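You operate a simulated robot arm through the tools that you are given. There is no shell and no other tool.

You are at the controls of a simulated robot arm. One attempt, no reset.

JOB
Put things in order on the sideboard top. At the end: the pink glass is on the black coaster; the blue rinse aid bottle stands where the cream candle stood; the red lemon soda can stands on top of the cream pie; the cream candle stands where the pink glass stood; whatever was shut is shut again. Leave all else as you found it, and nothing knocked over. Set down upright: pink glass.

Only the result counts: the job must be done as asked and must still hold three seconds after the hand-in. Knocking over, shifting, dropping, spilling or breaking anything else fails it.

ROBOT AND FRAMES
A 7-joint arm with a two-finger parallel gripper, fixed in place. Base frame: the origin is on the floor under the middle of its stand, x ahead of it, y to its left, z up; the work surface is at about z = 840. Lengths are in mm, angles in degrees, forces in N, time in s.
With the tool pointing down near the work surface it reaches from about 300 to 700 mm from the base axis. Its first joint turns from -66.0 to 66.0 degrees. Payload 1.57 kg.
The tool frame sits at the grasp point between the pads (the TCP): z along the fingers, y along the line on which they close. The tips reach 30 mm beyond it. The gripper opens to 110 mm. The fingers are 24 mm wide and 12 mm thick; the gripper's body (48 by 112 mm) begins 78 mm behind the TCP.
Orientation is that of the tool frame in the base frame, as [roll, pitch, yaw] about the fixed x, y, z axes, in that order (R = Rz(yaw) Ry(pitch) Rx(roll)). With the fingers straight down and closing along the base's y, the tool's x points along the base's -x, its y along +y and its z along -z.

CONTROLS
- The arm moves only by the tool play_rows. Its argument "plan" is text: rows parted by semicolons, each of 7 numbers parted by spaces: the shift along the tool's x, y, z in units of 400 mm (1.0 is 400 mm), then the turn, a rotation vector about the tool's x, y, z in units of 90 degrees (1.0 is 90 degrees), then the opening in per cent of the stroke, from 0 (shut) to 100 (fully open). In form: x y z ax ay az grip; .... A call has 1 to 20 rows; each row is the pose to reach, as a shift and turn from the pose commanded when the call began, along the tool's axes at that moment. A call with a number of a shift or a turn outside -1 to 1 is refused whole. Each row takes 0.2 s and may step no farther than 50 mm and 8.6 degrees from the row before; otherwise, or with a gripper value out of range, the whole call is refused. A pose out of reach is approached as far as the arm can. The call stops where the force on the tool passes 40 N (or 10 N more than at its start, if that is more) or the arm is blocked; 0.2 s more then pass. The fingers move at their own pace (about 108 mm/s each) and stop on an object; they squeeze with about 29 N. The grip force told is the motor's: it shows also when the fingers shut on nothing. Time passes only in rows, and 0.2 s behind the last, so rows that repeat a pose let the fingers close. The reply holds the time, the measured pose of the TCP, the force on the tool along the base axes, the opening and the grip force, in the units named above and with some noise, with the torque about the TCP (base axes, N m) and any sound that the robot's microphone picked up, and new pictures: "views" is both (left out), scene, wrist or none.
- Cameras (640 x 400 px; columns grow to the right, rows downward): "scene" is fixed at [163.7, -400.9, 1385.8]; the picture's right is [0.74, -0.67, 0.00], its down [-0.50, -0.54, -0.68] and it looks along [0.46, 0.50, -0.74] (base axes); focal length 258 px, centre (320, 200). "wrist" rides on the gripper at [70, 16, -141] in the tool frame; the picture's right is [-0.23, 0.97, 0.00], its down [-0.86, -0.20, -0.48] and it looks along [-0.47, -0.11, 0.88] (tool axes); focal length 222 px, centre (320, 200).
- locate(camera, pixels): for up to 12 pixels [column, row] of the newest picture of that camera ("zoom" is the newest enlarged one), the place [x, y, z] in the base frame of the surface seen there, good to about 3 mm. The clock stands still meanwhile.
- zoom(camera, box): a new picture of the part [left, top, right, bottom] of that camera's present view, enlarged. The clock stands still meanwhile.
- finish_job(): hands the job in; it is judged then, once.

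Leave the gripper open and the arm clear of the work at the hand-in unless told otherwise.

The tools are called after "Call:" as a command line: name --argument value ..., lists and objects as JSON in quotes. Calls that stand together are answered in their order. play_rows: Moves the arm, as the interface text tells. Its arguments: {"type":"object","properties":{"plan":{"type":"string"},"views":{"type":"string","enum":["both","scene","wrist","none"]}},"required":["plan"]} The other tools are called the same way: locate (camera, pixels) gives the place of the surface under pixels of a picture; zoom (camera, box) takes an enlarged picture of a part of a camera's view; finish_job () hands the job in.

At the start:

```text
clock: 0.0
position: [332.0, 22.0, 1127.3]
tool_rot: [179.9, 0.0, 179.9]
ft_force: [0.0, -0.1, 0.3]
ft_torque: [0.02, 0.02, 0.01]
gripper_width: 110.1
finger_force: 0.1
```

scene: 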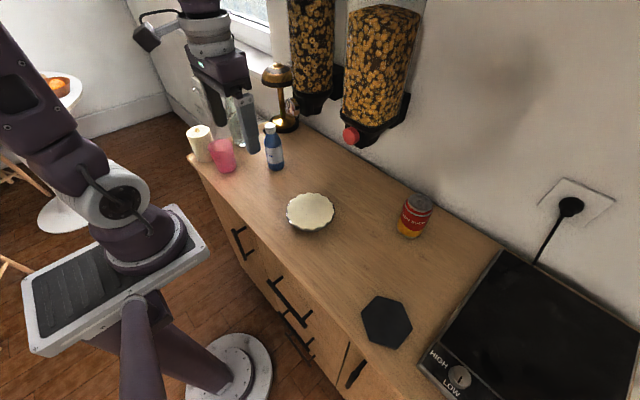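
wrist: 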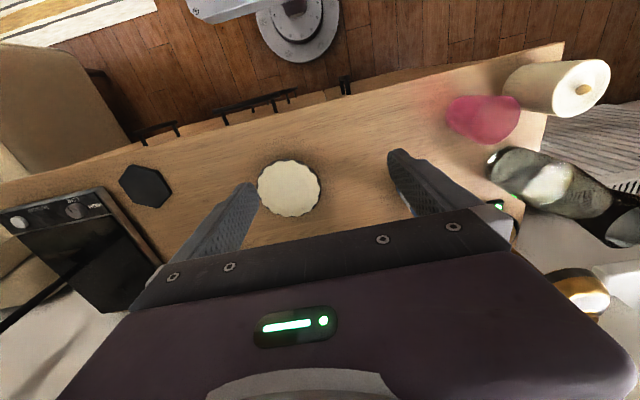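

I see the sideboard with the candle (~200,143), pink glass (~222,155), blue bottle (~273,147), pie (~310,211), can (~414,215) and coaster (~386,322). I'll zoom in on the left cluster first to look closely.

Call:
zoom --camera "scene" --box '[170, 60, 330, 200]'

Call:
locate --camera "scene" --pixels '[[199, 131], [222, 145], [223, 168], [271, 128], [275, 165], [310, 210], [290, 218], [332, 218], [416, 200], [410, 232], [386, 322], [205, 158]]'

```text
2.86 times, centred on (250, 130) of scene
```

zoom: 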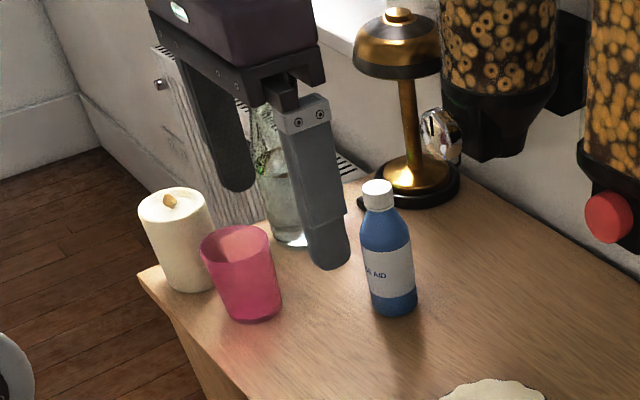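

```text
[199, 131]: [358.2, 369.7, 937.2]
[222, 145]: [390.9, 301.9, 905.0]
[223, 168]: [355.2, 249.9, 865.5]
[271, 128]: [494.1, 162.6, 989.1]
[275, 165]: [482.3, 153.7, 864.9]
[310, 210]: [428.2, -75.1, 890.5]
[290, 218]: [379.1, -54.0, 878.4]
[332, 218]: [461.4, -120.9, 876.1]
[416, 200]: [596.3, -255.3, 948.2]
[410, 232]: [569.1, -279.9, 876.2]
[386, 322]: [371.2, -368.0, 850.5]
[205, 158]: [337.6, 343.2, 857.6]
```

The zoom shows the candle, glass, bottle, a vase behind the finger and the lamp. Next I measure points on the candle, glass and bottle in this enlarged picture.

Call:
locate --camera "zoom" --pixels '[[140, 210], [208, 200], [185, 190], [170, 225], [203, 245], [270, 235], [235, 228], [238, 262], [250, 318], [235, 250], [362, 200], [393, 195]]'

Call:
zoom --camera "scene" --box '[270, 170, 450, 290]'

```text
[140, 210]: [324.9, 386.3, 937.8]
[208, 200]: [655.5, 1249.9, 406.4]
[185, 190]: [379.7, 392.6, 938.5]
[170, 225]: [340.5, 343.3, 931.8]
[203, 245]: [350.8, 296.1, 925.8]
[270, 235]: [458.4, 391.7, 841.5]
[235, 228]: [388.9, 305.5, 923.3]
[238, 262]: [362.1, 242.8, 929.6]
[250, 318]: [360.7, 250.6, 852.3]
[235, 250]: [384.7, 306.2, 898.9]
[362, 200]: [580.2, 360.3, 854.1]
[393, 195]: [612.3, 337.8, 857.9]
```

```text
3.33 times, centred on (360, 230) of scene
```

zoom: 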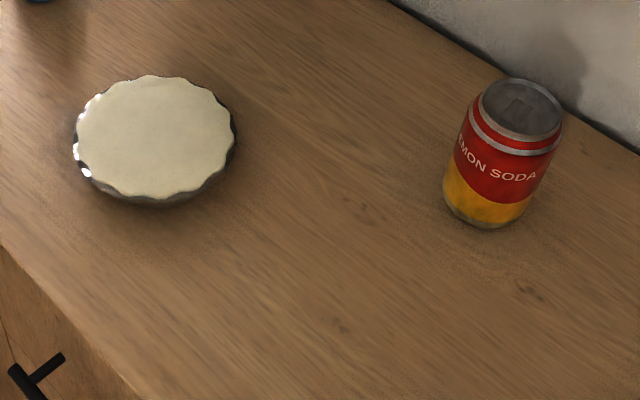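

Now I measure the pie and can in this enlarged picture (pie rim around 75–235 px, can top around 520,110).

Call:
locate --camera "zoom" --pixels '[[84, 140], [228, 130], [155, 82], [150, 190], [155, 135], [484, 105], [558, 118], [525, 82], [510, 135], [520, 110], [487, 225], [446, 200]]'

Call:
zoom --camera "scene" --box '[340, 270, 480, 400]'

```text
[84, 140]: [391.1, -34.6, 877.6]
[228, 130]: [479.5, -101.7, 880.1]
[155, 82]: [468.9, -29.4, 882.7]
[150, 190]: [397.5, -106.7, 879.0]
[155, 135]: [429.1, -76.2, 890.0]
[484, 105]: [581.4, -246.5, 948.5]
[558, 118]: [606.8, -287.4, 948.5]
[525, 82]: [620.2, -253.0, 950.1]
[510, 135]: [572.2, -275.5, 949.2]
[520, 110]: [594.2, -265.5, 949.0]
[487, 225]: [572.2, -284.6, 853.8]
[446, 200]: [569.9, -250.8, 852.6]
```

```text
3.08 times, centred on (410, 335) of scene
```

zoom: 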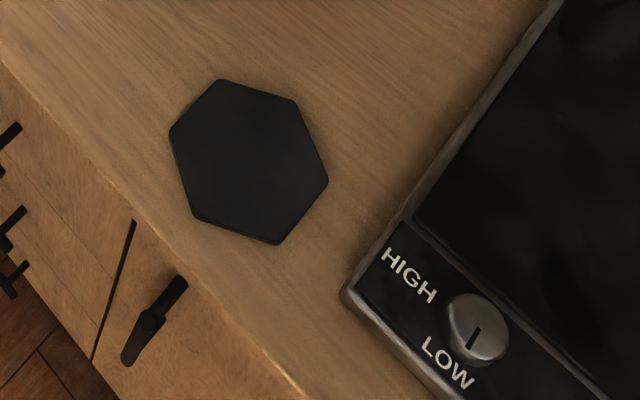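

I measure the coaster's corners in the enlarged picture.

Call:
locate --camera "zoom" --pixels '[[220, 82], [297, 100], [326, 181], [279, 243], [195, 215], [172, 133], [248, 162], [120, 150], [350, 100], [345, 290]]'

Call:
zoom --camera "wrist" --box '[400, 30, 640, 250]'

```text
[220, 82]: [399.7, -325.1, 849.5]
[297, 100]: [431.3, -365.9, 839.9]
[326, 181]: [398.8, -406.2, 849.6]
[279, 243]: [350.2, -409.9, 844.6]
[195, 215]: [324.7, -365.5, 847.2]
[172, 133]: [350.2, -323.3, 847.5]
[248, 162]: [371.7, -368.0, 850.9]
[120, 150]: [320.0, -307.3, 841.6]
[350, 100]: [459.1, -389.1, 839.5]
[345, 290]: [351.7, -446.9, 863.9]
```

```text
1.82 times, centred on (520, 140) of wrist
```

zoom: 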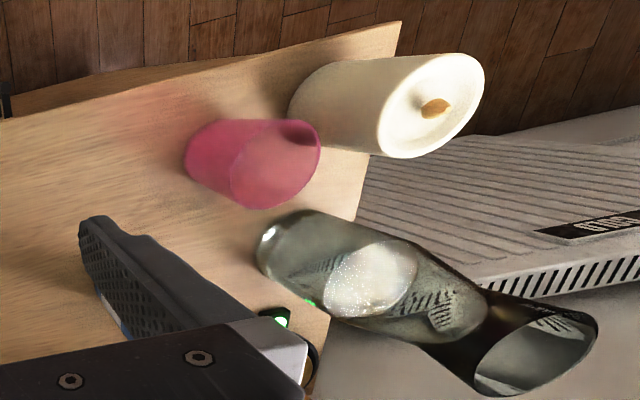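

The vase stands just behind the glass. I measure the vase, lamp and dispensers so I can keep clear of them.

Call:
locate --camera "scene" --pixels '[[350, 136], [368, 140], [315, 105], [410, 95], [277, 75], [262, 78], [285, 125], [236, 140], [240, 146], [380, 60], [310, 50], [500, 245]]'

Call:
locate --camera "zoom" --pixels '[[262, 240], [330, 300], [360, 290], [415, 280], [540, 350], [430, 105], [415, 155], [460, 60], [235, 165], [310, 130], [195, 170], [275, 160]]'

```text
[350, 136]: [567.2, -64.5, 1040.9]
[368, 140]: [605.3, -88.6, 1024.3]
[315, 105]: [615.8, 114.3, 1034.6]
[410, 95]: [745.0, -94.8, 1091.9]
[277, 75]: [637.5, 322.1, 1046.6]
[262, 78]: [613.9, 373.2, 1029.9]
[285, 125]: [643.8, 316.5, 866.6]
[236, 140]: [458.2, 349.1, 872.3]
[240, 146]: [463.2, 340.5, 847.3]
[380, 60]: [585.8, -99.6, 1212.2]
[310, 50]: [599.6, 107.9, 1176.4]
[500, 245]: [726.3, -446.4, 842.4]
```

```text
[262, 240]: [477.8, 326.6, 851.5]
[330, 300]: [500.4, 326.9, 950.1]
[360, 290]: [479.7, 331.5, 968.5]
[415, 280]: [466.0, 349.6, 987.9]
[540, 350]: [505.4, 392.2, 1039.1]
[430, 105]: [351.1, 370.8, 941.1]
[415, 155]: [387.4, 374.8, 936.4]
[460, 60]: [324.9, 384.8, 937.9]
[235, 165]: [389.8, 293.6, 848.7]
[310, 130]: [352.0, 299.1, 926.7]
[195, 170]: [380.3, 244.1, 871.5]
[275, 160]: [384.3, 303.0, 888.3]
```

Vase is at about (480,345) and up to z≈1040, the dispensers reach down to z≈1020 at x>565. Next I move the open hand at its present height to about (300, 250) to view the cluster from above with the wrist camera.

Call:
play_rows --plan "0.016 0.114 0 0 0 0 100; 0.032 0.228 0 0 0 0 100; 0.048 0.342 0 0 0 0 100; 0.064 0.456 0 0 0 0 100; 0.08 0.57 0 0 0 0 100; 0.08 0.57 0 0 0 0 100" --views "both"

```text
clock: 1.4
position: [298.8, 252.9, 1126.5]
tool_rot: [180.0, 0.0, -180.0]
ft_force: [0.1, -0.6, -0.3]
ft_torque: [0.02, 0.0, 0.0]
gripper_width: 109.8
finger_force: 0.0
```

scene: 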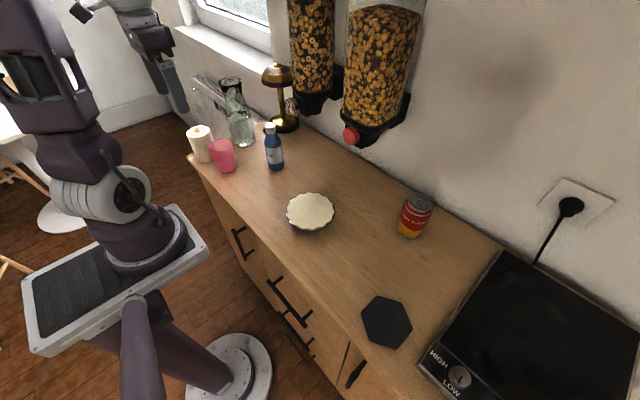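
wrist: 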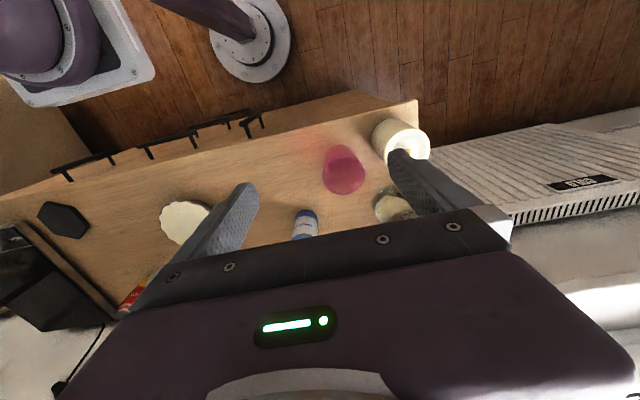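

Now the vase is clear in the scene view at (238,115). I zoom both cameras on the cluster.

Call:
zoom --camera "wrist" --box '[280, 100, 460, 245]'

Call:
locate --camera "zoom" --pixels '[[215, 160], [150, 230], [300, 260], [225, 340], [215, 200], [340, 110], [525, 200], [440, 75], [400, 140], [60, 400], [110, 390], [350, 400]]'

Call:
zoom --camera "scene" --box '[170, 60, 310, 190]'

```text
2.76 times, centred on (370, 172) of wrist
```

zoom: 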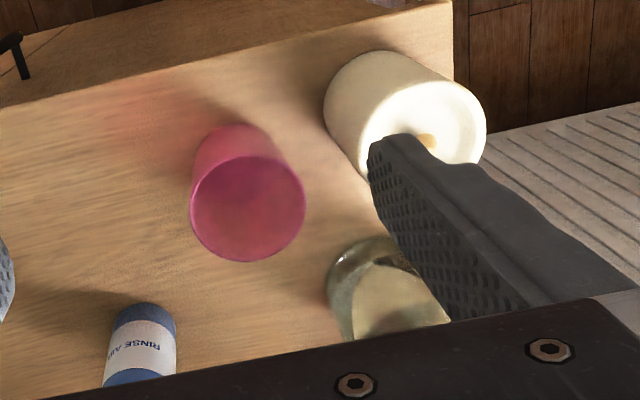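

```text
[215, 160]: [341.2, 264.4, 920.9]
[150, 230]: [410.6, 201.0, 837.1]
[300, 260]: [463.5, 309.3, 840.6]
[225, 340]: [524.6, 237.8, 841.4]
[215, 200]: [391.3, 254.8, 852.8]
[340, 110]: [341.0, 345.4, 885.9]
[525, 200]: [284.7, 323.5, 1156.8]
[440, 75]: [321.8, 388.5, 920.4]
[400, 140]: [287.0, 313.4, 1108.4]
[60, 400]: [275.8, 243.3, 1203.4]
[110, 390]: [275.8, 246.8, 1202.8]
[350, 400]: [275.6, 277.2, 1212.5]
```

```text
3.08 times, centred on (240, 125) of scene
```

zoom: 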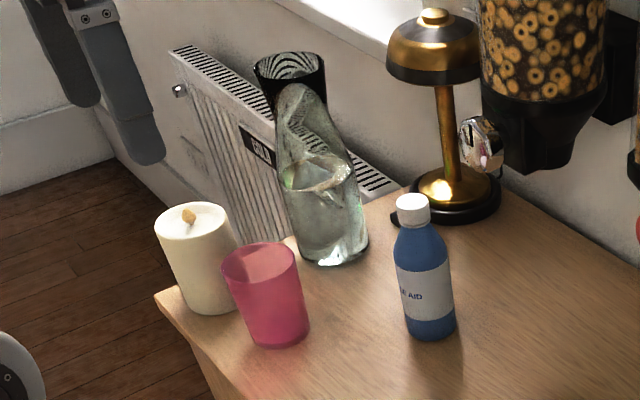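

The vase is a water carafe, standing close behind the candle and glass. I measure rim and base points of each in this picture.

Call:
locate --camera "zoom" --pixels '[[224, 258], [297, 252], [262, 243], [265, 285], [272, 347], [307, 335], [160, 218], [232, 215], [198, 204], [192, 238], [195, 312], [190, 215]]'

Call:
locate --camera "scene" --pixels '[[228, 80], [240, 82], [219, 83], [243, 144], [233, 140], [252, 138], [238, 120], [271, 124], [266, 163], [275, 170], [283, 165], [274, 150]]'

```text
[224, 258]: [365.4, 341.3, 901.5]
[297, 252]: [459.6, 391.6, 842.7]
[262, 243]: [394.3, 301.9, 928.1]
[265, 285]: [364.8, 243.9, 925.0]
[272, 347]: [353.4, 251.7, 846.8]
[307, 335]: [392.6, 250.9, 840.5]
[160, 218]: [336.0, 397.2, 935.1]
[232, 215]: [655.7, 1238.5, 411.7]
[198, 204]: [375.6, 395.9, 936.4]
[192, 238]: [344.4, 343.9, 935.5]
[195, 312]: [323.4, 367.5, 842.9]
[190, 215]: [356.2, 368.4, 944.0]
```

```text
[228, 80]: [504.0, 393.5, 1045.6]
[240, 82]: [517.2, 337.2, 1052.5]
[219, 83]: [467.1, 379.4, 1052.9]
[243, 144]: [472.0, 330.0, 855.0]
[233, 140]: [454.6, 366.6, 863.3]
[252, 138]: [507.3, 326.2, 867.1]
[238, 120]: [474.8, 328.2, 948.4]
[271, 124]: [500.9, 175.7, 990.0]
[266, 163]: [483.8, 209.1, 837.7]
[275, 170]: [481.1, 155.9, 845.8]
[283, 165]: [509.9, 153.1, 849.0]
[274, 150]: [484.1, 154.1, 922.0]
```

Estimates: glass centre ≈ (377,273), rim z≈928, r≈37; candle ≈ (357,369), r≈38; carafe ≈ (492,360). The glass–candle gap is small, so I'll grasp the glass with the fingers closing along base x. I turn the hand by 90° while moving over the glass, staying at z≈1127 (above the carafe).

Call:
play_rows --plan "-0.016 0.004 0 0 0 -0.083 100; -0.032 0.008 0 0 0 -0.166 100; -0.048 0.012 0 0 0 -0.25 100; -0.064 0.016 0 0 0 -0.333 100; -0.08 0.02 0 0 0 -0.416 100; -0.096 0.025 0 0 0 -0.5 100; -0.112 0.03 0 0 0 -0.583 100; -0.128 0.035 0 0 0 -0.666 100; -0.144 0.04 0 0 0 -0.75 100; -0.16 0.045 0 0 0 -0.833 100; -0.176 0.05 0 0 0 -0.916 100; -0.1925 0.0575 0 0 0 -1 100; -0.1925 0.0575 0 0 0 -1 100" --views "both"

```text
clock: 4.2
position: [377.4, 273.7, 1126.0]
tool_rot: [-180.0, 0.0, -89.9]
ft_force: [0.3, 0.8, 0.3]
ft_torque: [0.0, 0.0, 0.02]
gripper_width: 110.1
finger_force: 0.0
```

scene: 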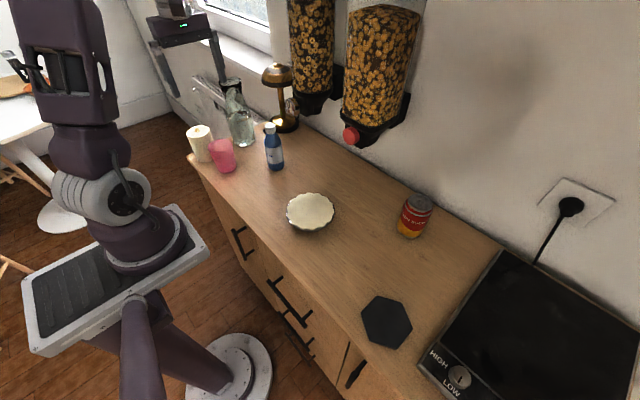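
wrist: 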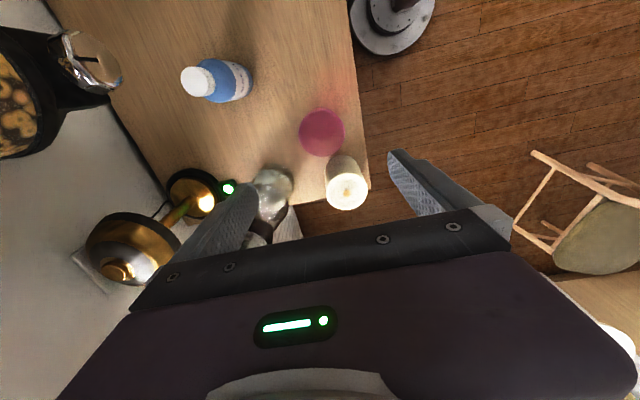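

The turn worked. I zoom in the wrist view on glass (322,132) and candle (347,185) to refine their centres.

Call:
zoom --camera "wrist" --box '[170, 40, 390, 260]'

```text
1.82 times, centred on (280, 150) of wrist
```

zoom: 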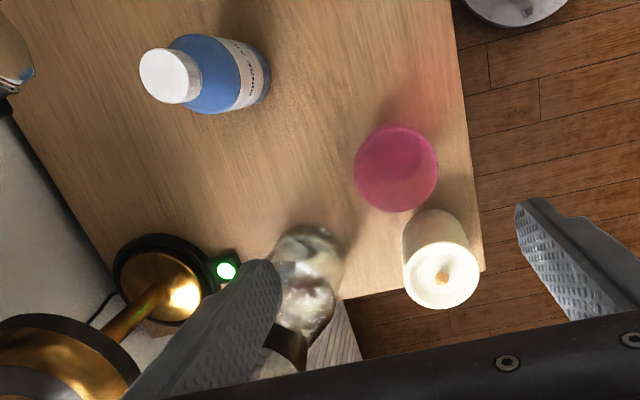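

Glass rim circle spans about (355–438, 126–212) in this zoom; candle top about (403–480, 245–308). I measure those.

Call:
locate --camera "zoom" --pixels '[[358, 170], [435, 170], [397, 129], [397, 210], [397, 168], [406, 275], [477, 275], [440, 246], [441, 306], [441, 278], [170, 75], [225, 75]]'

Call:
locate --camera "zoom" --pixels '[[142, 75], [198, 82], [170, 50], [172, 102], [265, 80], [212, 110], [465, 60], [480, 220], [484, 270], [430, 280], [275, 260], [343, 270]]'

```text
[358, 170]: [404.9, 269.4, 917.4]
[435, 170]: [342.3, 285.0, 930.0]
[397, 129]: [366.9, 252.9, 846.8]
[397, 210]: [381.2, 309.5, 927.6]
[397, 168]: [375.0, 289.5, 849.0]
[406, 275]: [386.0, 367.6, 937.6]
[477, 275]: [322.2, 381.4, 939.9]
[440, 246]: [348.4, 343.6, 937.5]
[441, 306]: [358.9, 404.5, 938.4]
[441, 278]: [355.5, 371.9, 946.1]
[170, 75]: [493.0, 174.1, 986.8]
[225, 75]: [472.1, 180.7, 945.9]
```

```text
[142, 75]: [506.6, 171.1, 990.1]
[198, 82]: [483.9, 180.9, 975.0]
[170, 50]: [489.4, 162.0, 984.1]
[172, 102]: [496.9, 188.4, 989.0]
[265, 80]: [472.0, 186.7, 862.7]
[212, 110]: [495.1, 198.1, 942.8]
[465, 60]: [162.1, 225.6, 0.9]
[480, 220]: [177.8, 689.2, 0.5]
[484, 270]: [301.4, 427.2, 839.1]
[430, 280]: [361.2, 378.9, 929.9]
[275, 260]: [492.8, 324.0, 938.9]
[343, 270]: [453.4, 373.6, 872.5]
```

Refined: glass centre (375,274.5), r≈34; candle centre (354,374), r≈33; bottle centre (497,177), r≈27. I lower the open hand straight down around the glass to TCP z≈890.

Call:
play_rows --plan "-0.00375 0.005 0.08 0 0 0 100; -0.00375 0.005 0.16 0 0 0 100; -0.00375 0.005 0.24 0 0 0 100; -0.00375 0.005 0.32 0 0 0 100; -0.00375 0.005 0.4 0 0 0 100; -0.00375 0.005 0.46 0 0 0 100; -0.00375 0.005 0.51 0 0 0 100; -0.00375 0.005 0.55 0 0 0 100; -0.00375 0.005 0.5925 0 0 0 100; -0.00375 0.005 0.5925 0 0 0 100" --views "both"

```text
clock: 6.4
position: [376.8, 275.9, 890.1]
tool_rot: [-179.9, -0.1, -90.0]
ft_force: [-0.3, -0.2, -0.4]
ft_torque: [0.01, -0.02, 0.03]
gripper_width: 110.1
finger_force: 0.1
```

scene: 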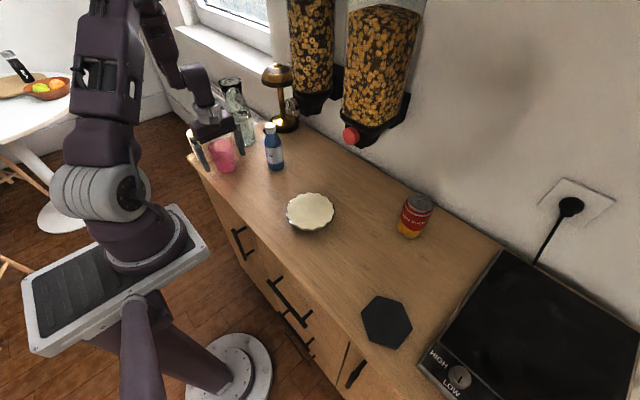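
wrist: 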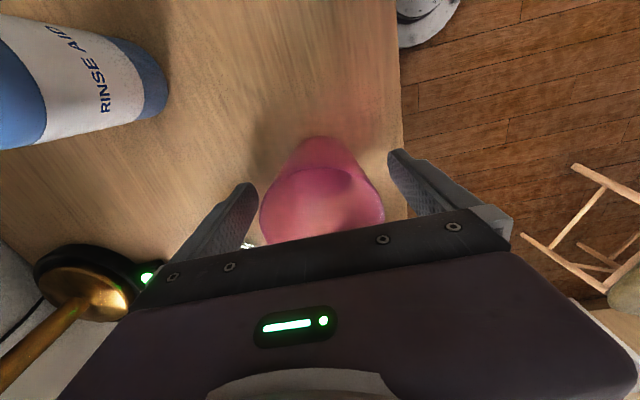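

The glass sits between the open fingers. I close the fingers on it and check grip.

Call:
play_rows --plan "0 0 0 0 0 0 75; 0 0 0 0 0 0 50; 0 0 0 0 0 0 40; 0 0 0 0 0 0 40; 0 0 0 0 0 0 40" --views "both"

```text
clock: 7.6
position: [375.4, 274.9, 889.9]
tool_rot: [180.0, 0.0, -90.0]
ft_force: [-1.6, 1.2, 0.9]
ft_torque: [0.01, -0.02, 0.01]
gripper_width: 69.6
finger_force: 28.5
```

scene: 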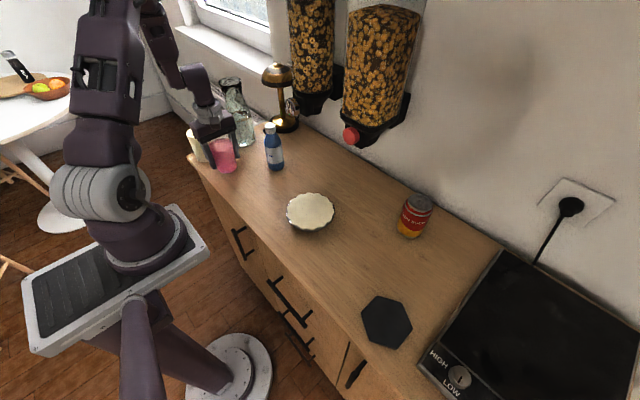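
wrist: 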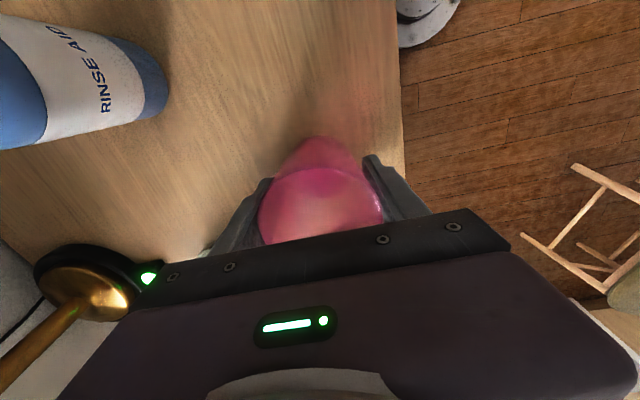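

Gripped at 69.6 mm with 28.5 N. I lift straight up 150 mm slowly.

Call:
play_rows --plan "0 0 -0.025 0 0 0 40; 0 0 -0.0625 0 0 0 40; 0 0 -0.125 0 0 0 40; 0 0 -0.1875 0 0 0 40; 0 0 -0.25 0 0 0 40; 0 0 -0.3125 0 0 0 40; 0 0 -0.375 0 0 0 40; 0 0 -0.375 0 0 0 40" --views "both"

```text
clock: 9.4
position: [374.2, 276.5, 1043.3]
tool_rot: [-180.0, 0.0, -90.0]
ft_force: [-0.6, -0.2, -2.8]
ft_torque: [-0.02, 0.0, -0.03]
gripper_width: 69.8
finger_force: 28.8
```

scene: 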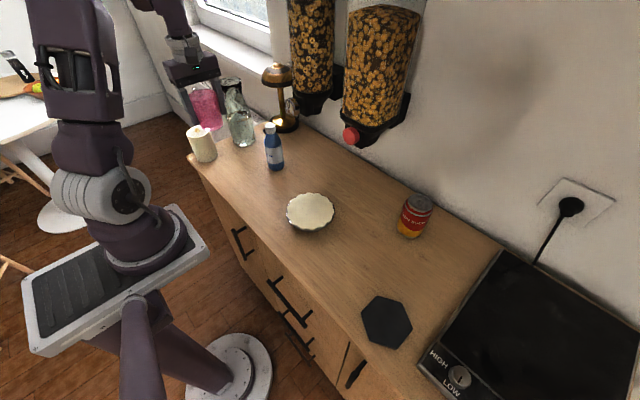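
wrist: 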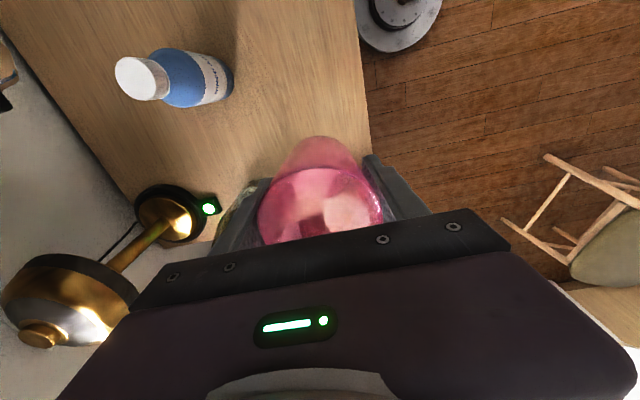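

The glass is held upright and clear (about 2.8 N weight). Now I carry it along x≈375 toward the right, half-way (to y≈-45), turning the hand back by 45° on the way.

Call:
play_rows --plan "0.02 0 0 0 0 0.02 40; 0.05 0 0 0 0 0.05 40; 0.1 0 0 0 0 0.08 40; 0.16 0 0 0 0 0.11 40; 0.22 0 0 0 0 0.15 40; 0.28 0 0 0 0 0.19 40; 0.34 0 0 0 0 0.23 40; 0.4 0 0 0 0 0.27 40; 0.46 0 0 0 0 0.31 40; 0.52 0 0 0 0 0.35 40; 0.58 0 0 0 0 0.39 40; 0.64 0 0 0 0 0.43 40; 0.7 0 0 0 0 0.46 40; 0.75 0 0 0 0 0.48 40; 0.78 0 0 0 0 0.49 40; 0.8 0 0 0 0 0.5 40; 0.8 0 0 0 0 0.5 40" --views "both"

```text
clock: 13.0
position: [375.1, -46.6, 1039.6]
tool_rot: [-179.9, 0.1, -134.9]
ft_force: [0.2, -0.5, -2.2]
ft_torque: [-0.02, 0.0, -0.01]
gripper_width: 69.4
finger_force: 29.1
```

scene: 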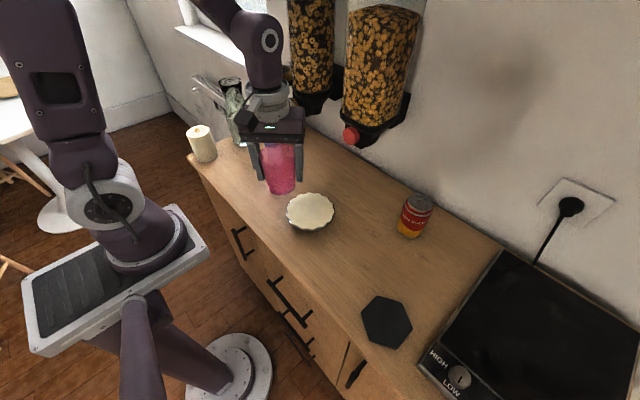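
wrist: 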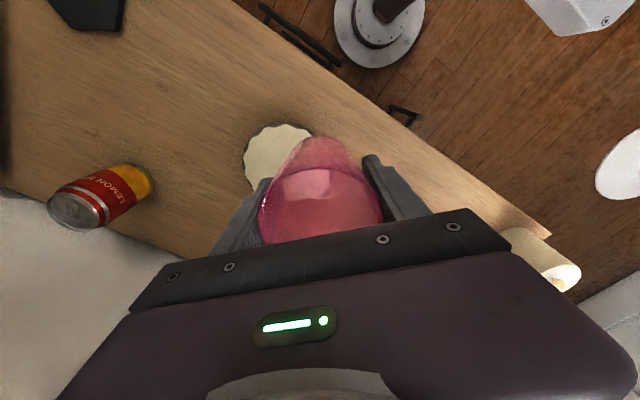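

Half-way, all upright. Now I carry on to above the coaster (374.5,-366), turning another 45° to yaw 180.

Call:
play_rows --plan "0.014 -0.014 0 0 0 0.02 40; 0.035 -0.035 0 0 0 0.05 40; 0.07 -0.07 0 0 0 0.08 40; 0.112 -0.112 0 0 0 0.11 40; 0.154 -0.154 0 0 0 0.15 40; 0.196 -0.196 0 0 0 0.19 40; 0.238 -0.238 0 0 0 0.23 40; 0.28 -0.28 0 0 0 0.27 40; 0.322 -0.322 0 0 0 0.31 40; 0.364 -0.364 0 0 0 0.35 40; 0.406 -0.406 0 0 0 0.39 40; 0.448 -0.448 0 0 0 0.43 40; 0.49 -0.49 0 0 0 0.46 40; 0.527 -0.526 0 0 0 0.48 40; 0.552 -0.551 0 0 0 0.49 40; 0.5674 -0.5657 0 0 0 0.5 40; 0.5674 -0.5657 0 0 0 0.5 40" --views "both"

```text
clock: 16.6
position: [374.0, -365.0, 1040.5]
tool_rot: [-179.9, 0.0, -179.9]
ft_force: [-0.5, 0.8, -2.6]
ft_torque: [0.03, 0.03, 0.01]
gripper_width: 69.6
finger_force: 29.3
```

scene: 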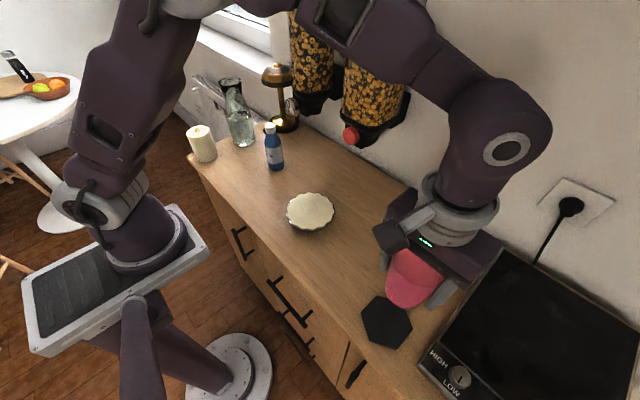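
wrist: 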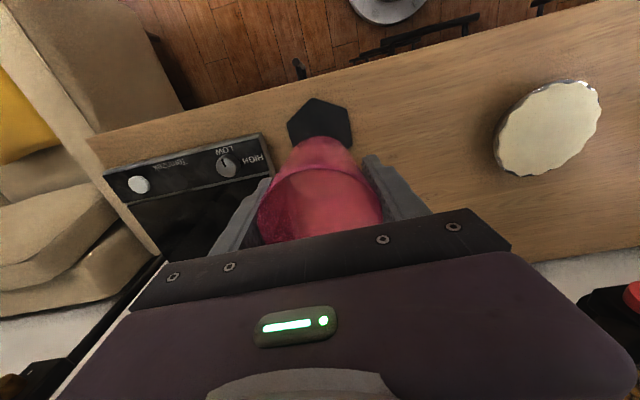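

The glass is over the coaster area; the coaster is visible at (320,122) in the wrist view. I check coaster corners and stove edges from here.

Call:
zoom --camera "wrist" --box '[240, 70, 400, 180]'

```text
3.64 times, centred on (320, 125) of wrist
```

zoom: 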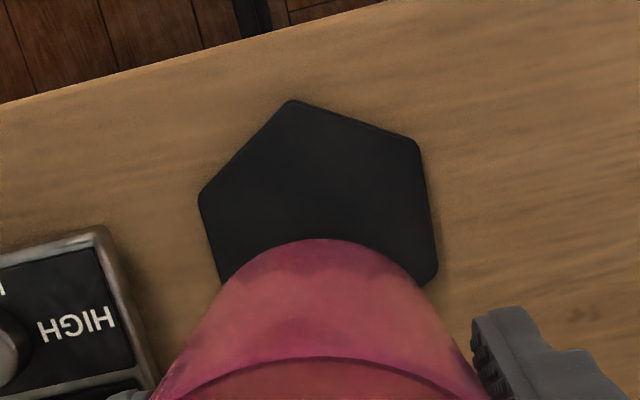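

Call:
locate --camera "zoom" --pixels '[[292, 106], [416, 144], [433, 268], [222, 278], [203, 197], [320, 200], [100, 230], [150, 360]]'

```text
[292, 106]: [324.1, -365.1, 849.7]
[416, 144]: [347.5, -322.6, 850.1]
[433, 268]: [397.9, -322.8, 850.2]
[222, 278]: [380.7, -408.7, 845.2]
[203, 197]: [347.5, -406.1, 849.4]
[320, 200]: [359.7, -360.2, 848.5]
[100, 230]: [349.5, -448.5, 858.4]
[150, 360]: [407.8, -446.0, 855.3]
```

Coaster centre ≈ (373,-364.5), top z≈850. I lower the glass to just above it (TCP z≈904).

Call:
play_rows --plan "0.00375 0.00375 0.03 0 0 0 40; 0.00375 0.00375 0.08 0 0 0 40; 0.00375 0.00375 0.14 0 0 0 40; 0.00375 0.00375 0.2 0 0 0 40; 0.00375 0.00375 0.25 0 0 0 40; 0.00375 0.00375 0.29 0 0 0 40; 0.00375 0.00375 0.32 0 0 0 40; 0.00375 0.00375 0.34 0 0 0 40; 0.00375 0.00375 0.34 0 0 0 40" --views "both"

```text
clock: 18.6
position: [372.3, -363.6, 903.5]
tool_rot: [-180.0, 0.1, -180.0]
ft_force: [0.1, 0.2, -2.1]
ft_torque: [-0.01, -0.02, 0.0]
gripper_width: 69.5
finger_force: 29.3
```

scene: 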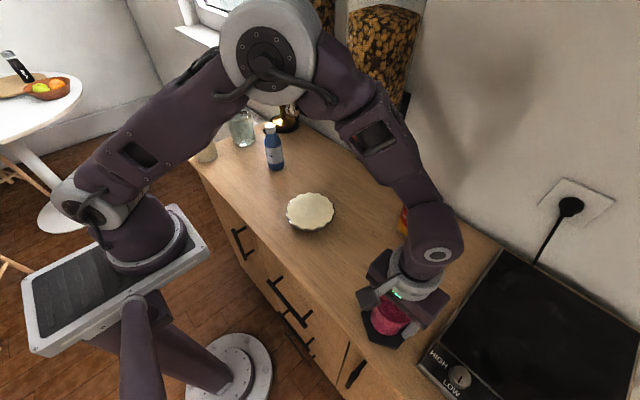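
wrist: 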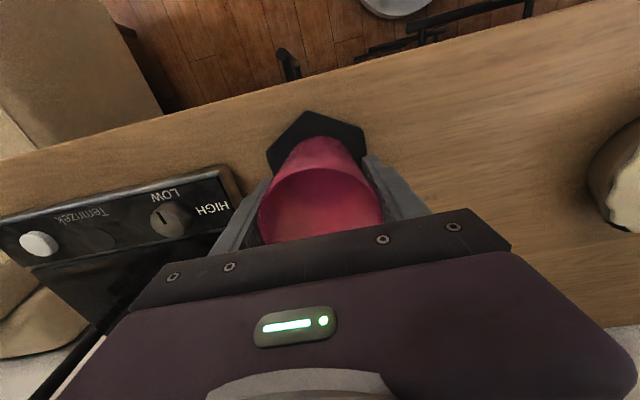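

Still hanging (force −2.1 N). I inch down about 3 mm more.

Call:
play_rows --plan "0 0 0.0025 0 0 0 40; 0 0 0.005 0 0 0 40; 0 0 0.0075 0 0 0 40; 0 0 0.0075 0 0 0 40" --views "none"

```text
clock: 19.6
position: [372.7, -364.9, 900.8]
tool_rot: [180.0, 0.0, -180.0]
ft_force: [-0.4, -0.1, -1.3]
ft_torque: [-0.01, -0.01, -0.02]
gripper_width: 69.5
finger_force: 28.9
```

Call:
play_rows --plan "0 0 0.0025 0 0 0 40; 0 0 0.0025 0 0 0 40" --views "none"

```text
clock: 20.2
position: [374.2, -364.3, 900.2]
tool_rot: [180.0, 0.0, 179.9]
ft_force: [-0.3, 0.3, -1.9]
ft_torque: [0.0, 0.04, -0.04]
gripper_width: 69.4
finger_force: 29.2
```

Force still about −1.9 N (hanging). One more millimetre or two.

Call:
play_rows --plan "0 0 0.0025 0 0 0 40; 0 0 0.005 0 0 0 40; 0 0 0.005 0 0 0 40" --views "wrist"

```text
clock: 21.0
position: [374.2, -365.0, 899.3]
tool_rot: [180.0, -0.1, -180.0]
ft_force: [-0.3, 0.5, 5.4]
ft_torque: [-0.1, 0.11, -0.01]
gripper_width: 69.6
finger_force: 29.4
```

wrist: 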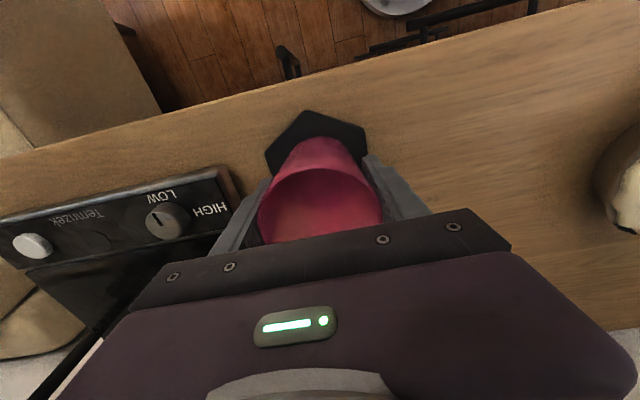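

Contact (force now +5.4 N). I release by opening, then rise straight up.

Call:
play_rows --plan "0 0 0 0 0 0 70; 0 0 0 0 0 0 88; 0 0 0 0 0 0 88; 0 0 -0.03 0 0 0 88; 0 0 -0.08 0 0 0 88; 0 0 -0.16 0 0 0 88; 0 0 -0.24 0 0 0 88; 0 0 -0.32 0 0 0 88; 0 0 -0.4 0 0 0 88; 0 0 -0.45 0 0 0 88; 0 0 -0.45 0 0 0 88" --views "both"

```text
clock: 23.4
position: [372.9, -363.6, 1078.6]
tool_rot: [179.9, -0.1, -180.0]
ft_force: [0.2, -0.2, 0.2]
ft_torque: [-0.01, 0.02, 0.0]
gripper_width: 96.8
finger_force: 0.1
```

scene: 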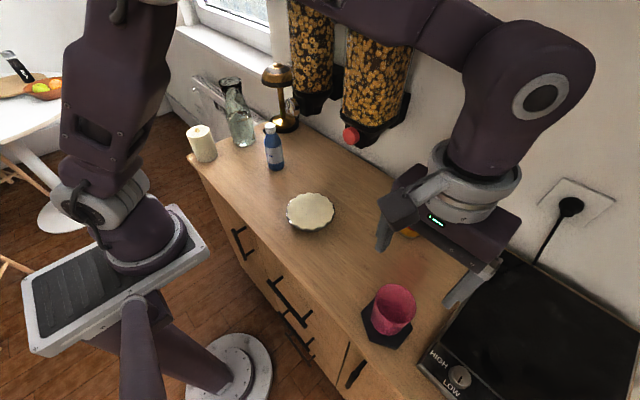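
wrist: 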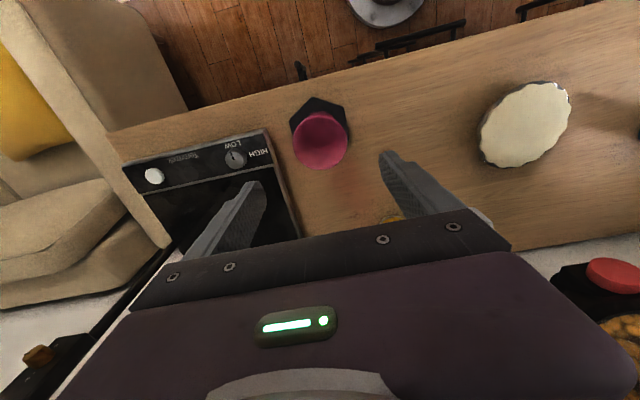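

The glass stands upright on the coaster. Next is the can, as the arm is near. First I check the can's exact place and the right edge of the right dispenser.

Call:
locate --camera "scene" --pixels '[[408, 100], [400, 110], [390, 70], [348, 135], [395, 318], [375, 310], [385, 340]]'

Call:
zoom --camera "scene" --box '[340, 260, 480, 370]'

```text
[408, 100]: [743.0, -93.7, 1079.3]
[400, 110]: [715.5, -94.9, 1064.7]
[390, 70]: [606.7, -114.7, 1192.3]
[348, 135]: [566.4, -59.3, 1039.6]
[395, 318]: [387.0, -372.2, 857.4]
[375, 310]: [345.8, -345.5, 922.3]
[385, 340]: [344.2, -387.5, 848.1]
```

```text
3.64 times, centred on (410, 315) of scene
```

zoom: 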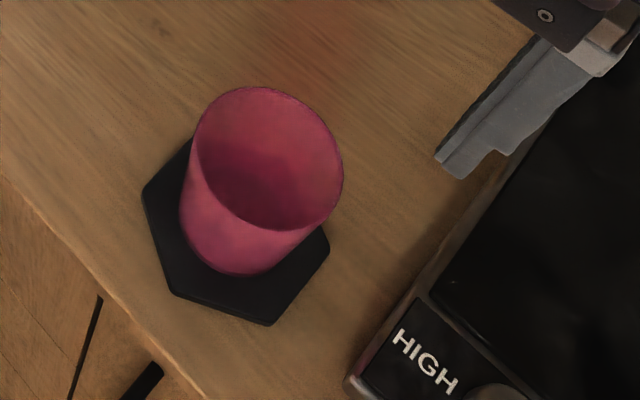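

The glass is well centred on the coaster. I now move the hand, at height, to above the can (595,-265).

Call:
play_rows --plan "-0.06 0.027 0 0 0 0 100; -0.14 0.063 0 0 0 0 100; -0.23 0.103 0 0 0 0 100; -0.32 0.144 0 0 0 0 100; -0.41 0.184 0 0 0 0 100; -0.49 0.22 0 0 0 0 100; -0.555 0.249 0 0 0 0 100; -0.555 0.249 0 0 0 0 100" --views "both"

```text
clock: 25.2
position: [597.7, -263.1, 1080.2]
tool_rot: [-180.0, 0.0, 179.9]
ft_force: [0.3, 0.1, 0.1]
ft_torque: [0.01, 0.01, -0.01]
gripper_width: 109.8
finger_force: 0.0
```

scene: 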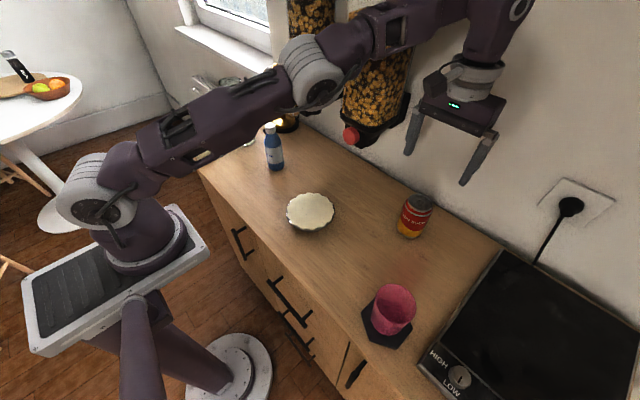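
wrist: 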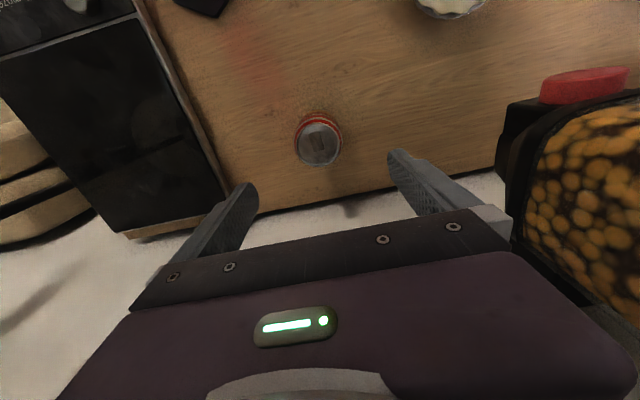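

I zoom in the wrist view on the can top (318,140) and measure its rim.

Call:
zoom --camera "wrist" --box '[270, 95, 370, 185]'

```text
4.44 times, centred on (320, 140) of wrist
```

zoom: 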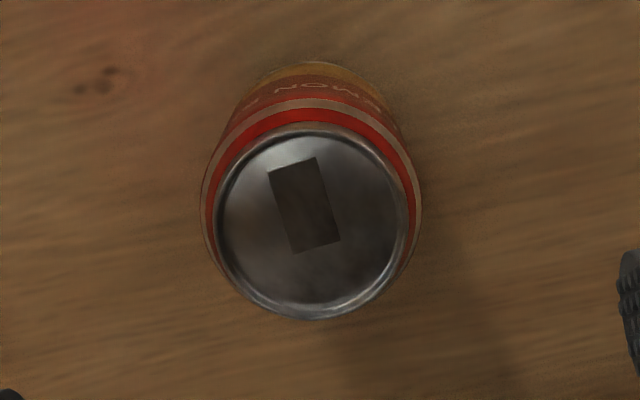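

Call:
locate --camera "zoom" --pixels '[[220, 225], [404, 225], [312, 140], [312, 312], [312, 225], [205, 190], [416, 195], [310, 80]]'

```text
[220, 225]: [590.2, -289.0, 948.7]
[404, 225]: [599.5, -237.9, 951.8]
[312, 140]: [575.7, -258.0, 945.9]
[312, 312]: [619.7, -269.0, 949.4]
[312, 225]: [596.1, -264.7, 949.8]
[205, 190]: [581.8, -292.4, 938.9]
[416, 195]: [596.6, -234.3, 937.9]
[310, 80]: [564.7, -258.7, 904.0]
```

Can centre ≈ (595,-264), body radius ≈31, top z≈950. I lower the open hand to TCP z≈900.

Call:
play_rows --plan "-0.00125 0.0025 0.08 0 0 0 100; -0.00125 0.0025 0.16 0 0 0 100; -0.00125 0.0025 0.24 0 0 0 100; -0.00125 0.0025 0.31 0 0 0 100; -0.00125 0.0025 0.37 0 0 0 100; -0.00125 0.0025 0.42 0 0 0 100; -0.00125 0.0025 0.4457 0 0 0 100; -0.00125 0.0025 0.4457 0 0 0 100" --views "both"

```text
clock: 27.0
position: [597.4, -266.2, 900.7]
tool_rot: [180.0, 0.0, -180.0]
ft_force: [0.4, 0.1, 0.5]
ft_torque: [-0.03, 0.03, 0.04]
gripper_width: 109.8
finger_force: 0.0
```

scene: 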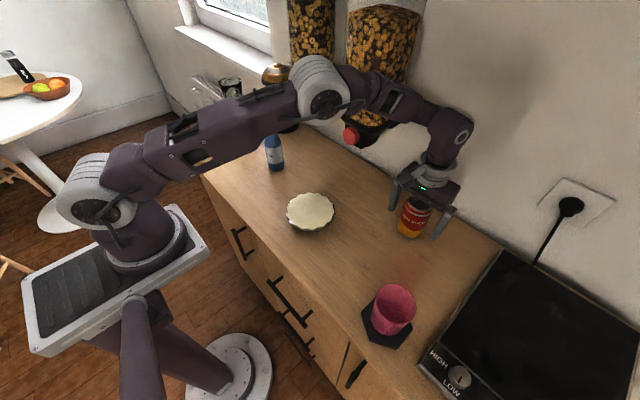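
wrist: 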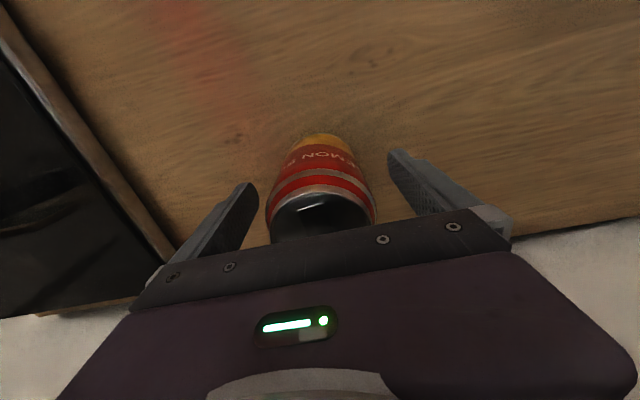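

The can sits between the fingers. I close on it.

Call:
play_rows --plan "0 0 0 0 0 0 75; 0 0 0 0 0 0 50; 0 0 0 0 0 0 35; 0 0 0 0 0 0 35; 0 0 0 0 0 0 35" --views "wrist"

Call:
locate --camera "scene" --pixels '[[325, 85], [372, 90], [400, 105], [440, 150], [300, 207], [310, 200], [320, 215], [310, 225], [310, 212], [295, 212], [328, 212]]'

```text
clock: 28.2
position: [596.5, -265.5, 900.2]
tool_rot: [179.9, -0.1, -180.0]
ft_force: [0.5, -0.1, 0.1]
ft_torque: [0.02, 0.02, -0.02]
gripper_width: 62.4
finger_force: 29.3
```

wrist: 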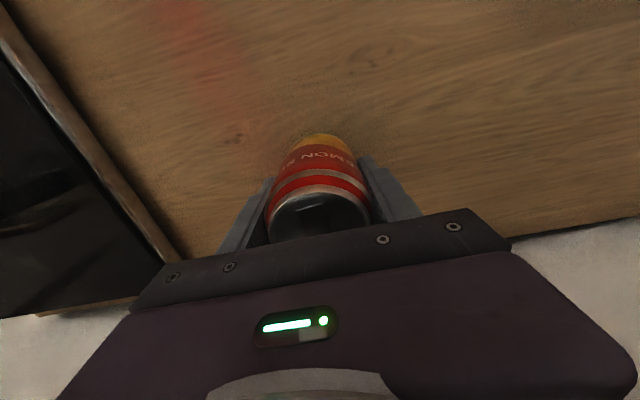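

```text
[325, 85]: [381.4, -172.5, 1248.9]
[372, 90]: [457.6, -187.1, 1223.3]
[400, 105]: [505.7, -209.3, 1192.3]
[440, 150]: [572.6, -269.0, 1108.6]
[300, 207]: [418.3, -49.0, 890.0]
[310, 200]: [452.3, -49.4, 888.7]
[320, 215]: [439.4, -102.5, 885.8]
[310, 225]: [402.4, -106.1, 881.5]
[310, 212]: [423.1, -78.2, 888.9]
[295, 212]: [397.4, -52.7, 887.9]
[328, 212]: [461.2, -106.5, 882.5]
```

Gripped (62.4 mm, 29 N). I lift 110 mm, move back in −x first (away from the dispenser), then toward the pie at (434,-68).

Call:
play_rows --plan "0 0 -0.02 0 0 0 35; 0 0 -0.06 0 0 0 35; 0 0 -0.12 0 0 0 35; 0 0 -0.18 0 0 0 35; 0 0 -0.24 0 0 0 35; 0.02 0 -0.275 0 0 0 35; 0.07 0 -0.275 0 0 0 35; 0.13 0 -0.275 0 0 0 35; 0.19 0.03 -0.275 0 0 0 35; 0.24 0.08 -0.275 0 0 0 35; 0.28 0.14 -0.275 0 0 0 35; 0.315 0.2 -0.275 0 0 0 35; 0.345 0.26 -0.275 0 0 0 35; 0.365 0.32 -0.275 0 0 0 35; 0.385 0.38 -0.275 0 0 0 35; 0.395 0.43 -0.275 0 0 0 35; 0.4 0.465 -0.275 0 0 0 35; 0.4038 0.482 -0.275 0 0 0 35; 0.4038 0.49 -0.275 0 0 0 35; 0.4038 0.49 -0.275 0 0 0 35" --views "both"

```text
clock: 32.4
position: [436.3, -67.7, 1010.0]
tool_rot: [180.0, 0.1, -180.0]
ft_force: [0.2, 0.6, 0.0]
ft_torque: [0.01, 0.0, 0.02]
gripper_width: 62.3
finger_force: 28.6
```

scene: 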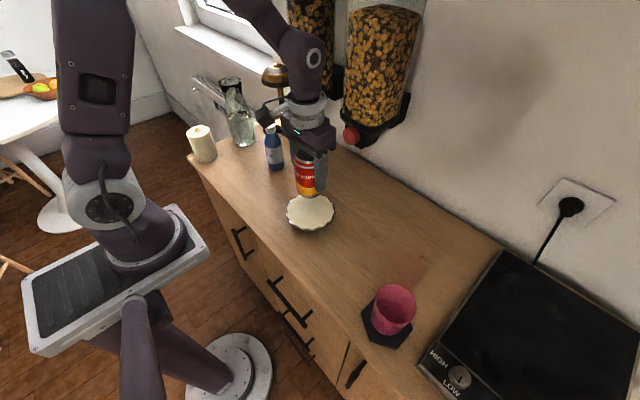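
wrist: 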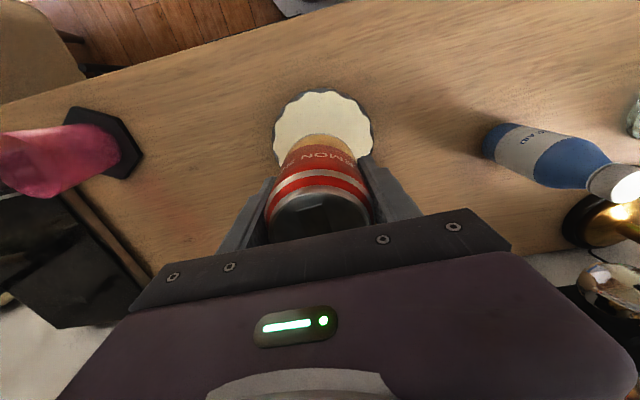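

The can is above the pie. I check the pie's outline in the wrist view for centring.

Call:
zoom --camera "wrist" --box '[260, 75, 390, 185]'

```text
3.64 times, centred on (325, 130) of wrist
```

zoom: 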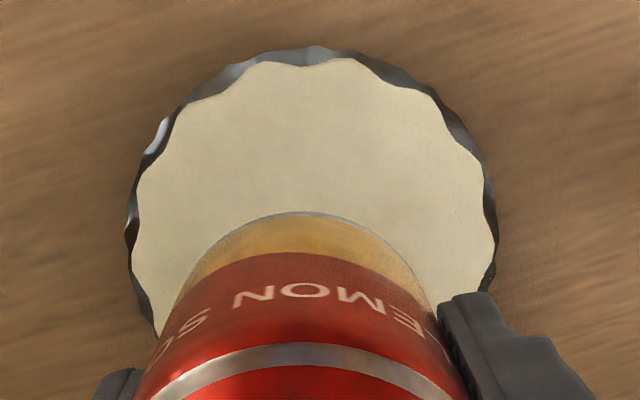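

Call:
locate --camera "zoom" --pixels '[[313, 52], [190, 100], [440, 95], [132, 230], [494, 230], [313, 72], [313, 130], [200, 200], [440, 200], [310, 200], [160, 300], [470, 270]]'

```text
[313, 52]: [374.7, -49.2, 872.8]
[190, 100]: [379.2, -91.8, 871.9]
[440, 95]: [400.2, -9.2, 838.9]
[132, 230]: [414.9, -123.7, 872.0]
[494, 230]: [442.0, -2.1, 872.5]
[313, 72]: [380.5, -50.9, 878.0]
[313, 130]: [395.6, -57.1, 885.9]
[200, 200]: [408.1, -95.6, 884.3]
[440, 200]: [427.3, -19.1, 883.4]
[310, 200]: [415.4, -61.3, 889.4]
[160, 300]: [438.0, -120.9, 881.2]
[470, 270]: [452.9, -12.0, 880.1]
```

Combining both views, the pie centre is ≈ (435,-66), gentle dome with top ≈ 890. I lower the can to a few mm above it (TCP z≈956).

Call:
play_rows --plan "-0.0025 0.005 0.02 0 0 0 35; -0.0025 0.005 0.05 0 0 0 35; -0.0025 0.005 0.08 0 0 0 35; -0.0025 0.005 0.11 0 0 0 35; -0.0025 0.005 0.125 0 0 0 35; -0.0025 0.005 0.135 0 0 0 35; -0.0025 0.005 0.135 0 0 0 35" --views "both"

```text
clock: 34.0
position: [435.0, -65.4, 954.6]
tool_rot: [180.0, 0.0, -180.0]
ft_force: [-0.3, 0.2, -0.3]
ft_torque: [0.02, 0.01, -0.02]
gripper_width: 62.2
finger_force: 29.2
```

scene: 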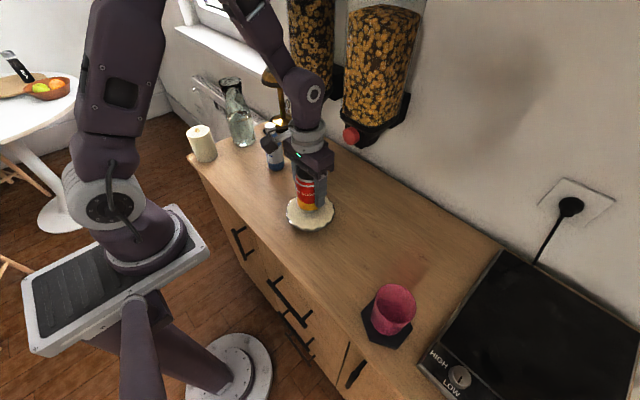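
wrist: 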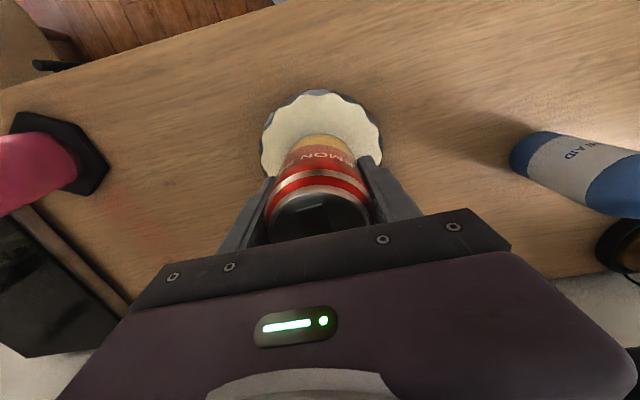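

No contact yet (z force ≈ −0.3 N). I inch down in 1 mm steps.

Call:
play_rows --plan "0 0 0.0025 0 0 0 35; 0 0 0.005 0 0 0 35; 0 0 0.0075 0 0 0 35; 0 0 0.0075 0 0 0 35" --views "none"

```text
clock: 35.0
position: [435.5, -65.3, 953.1]
tool_rot: [-180.0, -0.1, 180.0]
ft_force: [0.6, 0.4, -0.2]
ft_torque: [-0.01, 0.02, 0.0]
gripper_width: 62.2
finger_force: 29.2
```

Call:
play_rows --plan "0 0 0.0025 0 0 0 35; 0 0 0.0025 0 0 0 35" --views "none"

```text
clock: 35.6
position: [435.6, -65.6, 951.6]
tool_rot: [180.0, 0.0, -179.9]
ft_force: [0.3, -0.5, -0.4]
ft_torque: [0.02, -0.01, -0.02]
gripper_width: 62.3
finger_force: 28.7
```

Call:
play_rows --plan "0 0 0.0025 0 0 0 35; 0 0 0.0025 0 0 0 35" --views "none"

```text
clock: 36.2
position: [435.9, -65.7, 951.4]
tool_rot: [-180.0, 0.2, 179.9]
ft_force: [-2.7, 2.9, 16.0]
ft_torque: [0.12, 0.12, 0.0]
gripper_width: 62.4
finger_force: 28.6
```

Contact (16 N). I back off half a millimetre to relax the load before releasing.

Call:
play_rows --plan "0 0 -0.0012 0 0 0 35; 0 0 -0.0012 0 0 0 35" --views "none"

```text
clock: 36.8
position: [435.3, -65.6, 951.4]
tool_rot: [180.0, 0.0, -180.0]
ft_force: [2.8, -0.7, 15.3]
ft_torque: [-0.05, -0.17, -0.03]
gripper_width: 62.3
finger_force: 29.0
```

Still 15 N; another 0.5 mm up.

Call:
play_rows --plan "0 0 -0.0012 0 0 0 35; 0 0 -0.0012 0 0 0 35" --views "none"

```text
clock: 37.4
position: [434.9, -65.9, 950.8]
tool_rot: [-179.9, -0.1, 179.9]
ft_force: [0.2, -0.1, 0.8]
ft_torque: [0.01, -0.06, -0.01]
gripper_width: 62.3
finger_force: 29.2
```

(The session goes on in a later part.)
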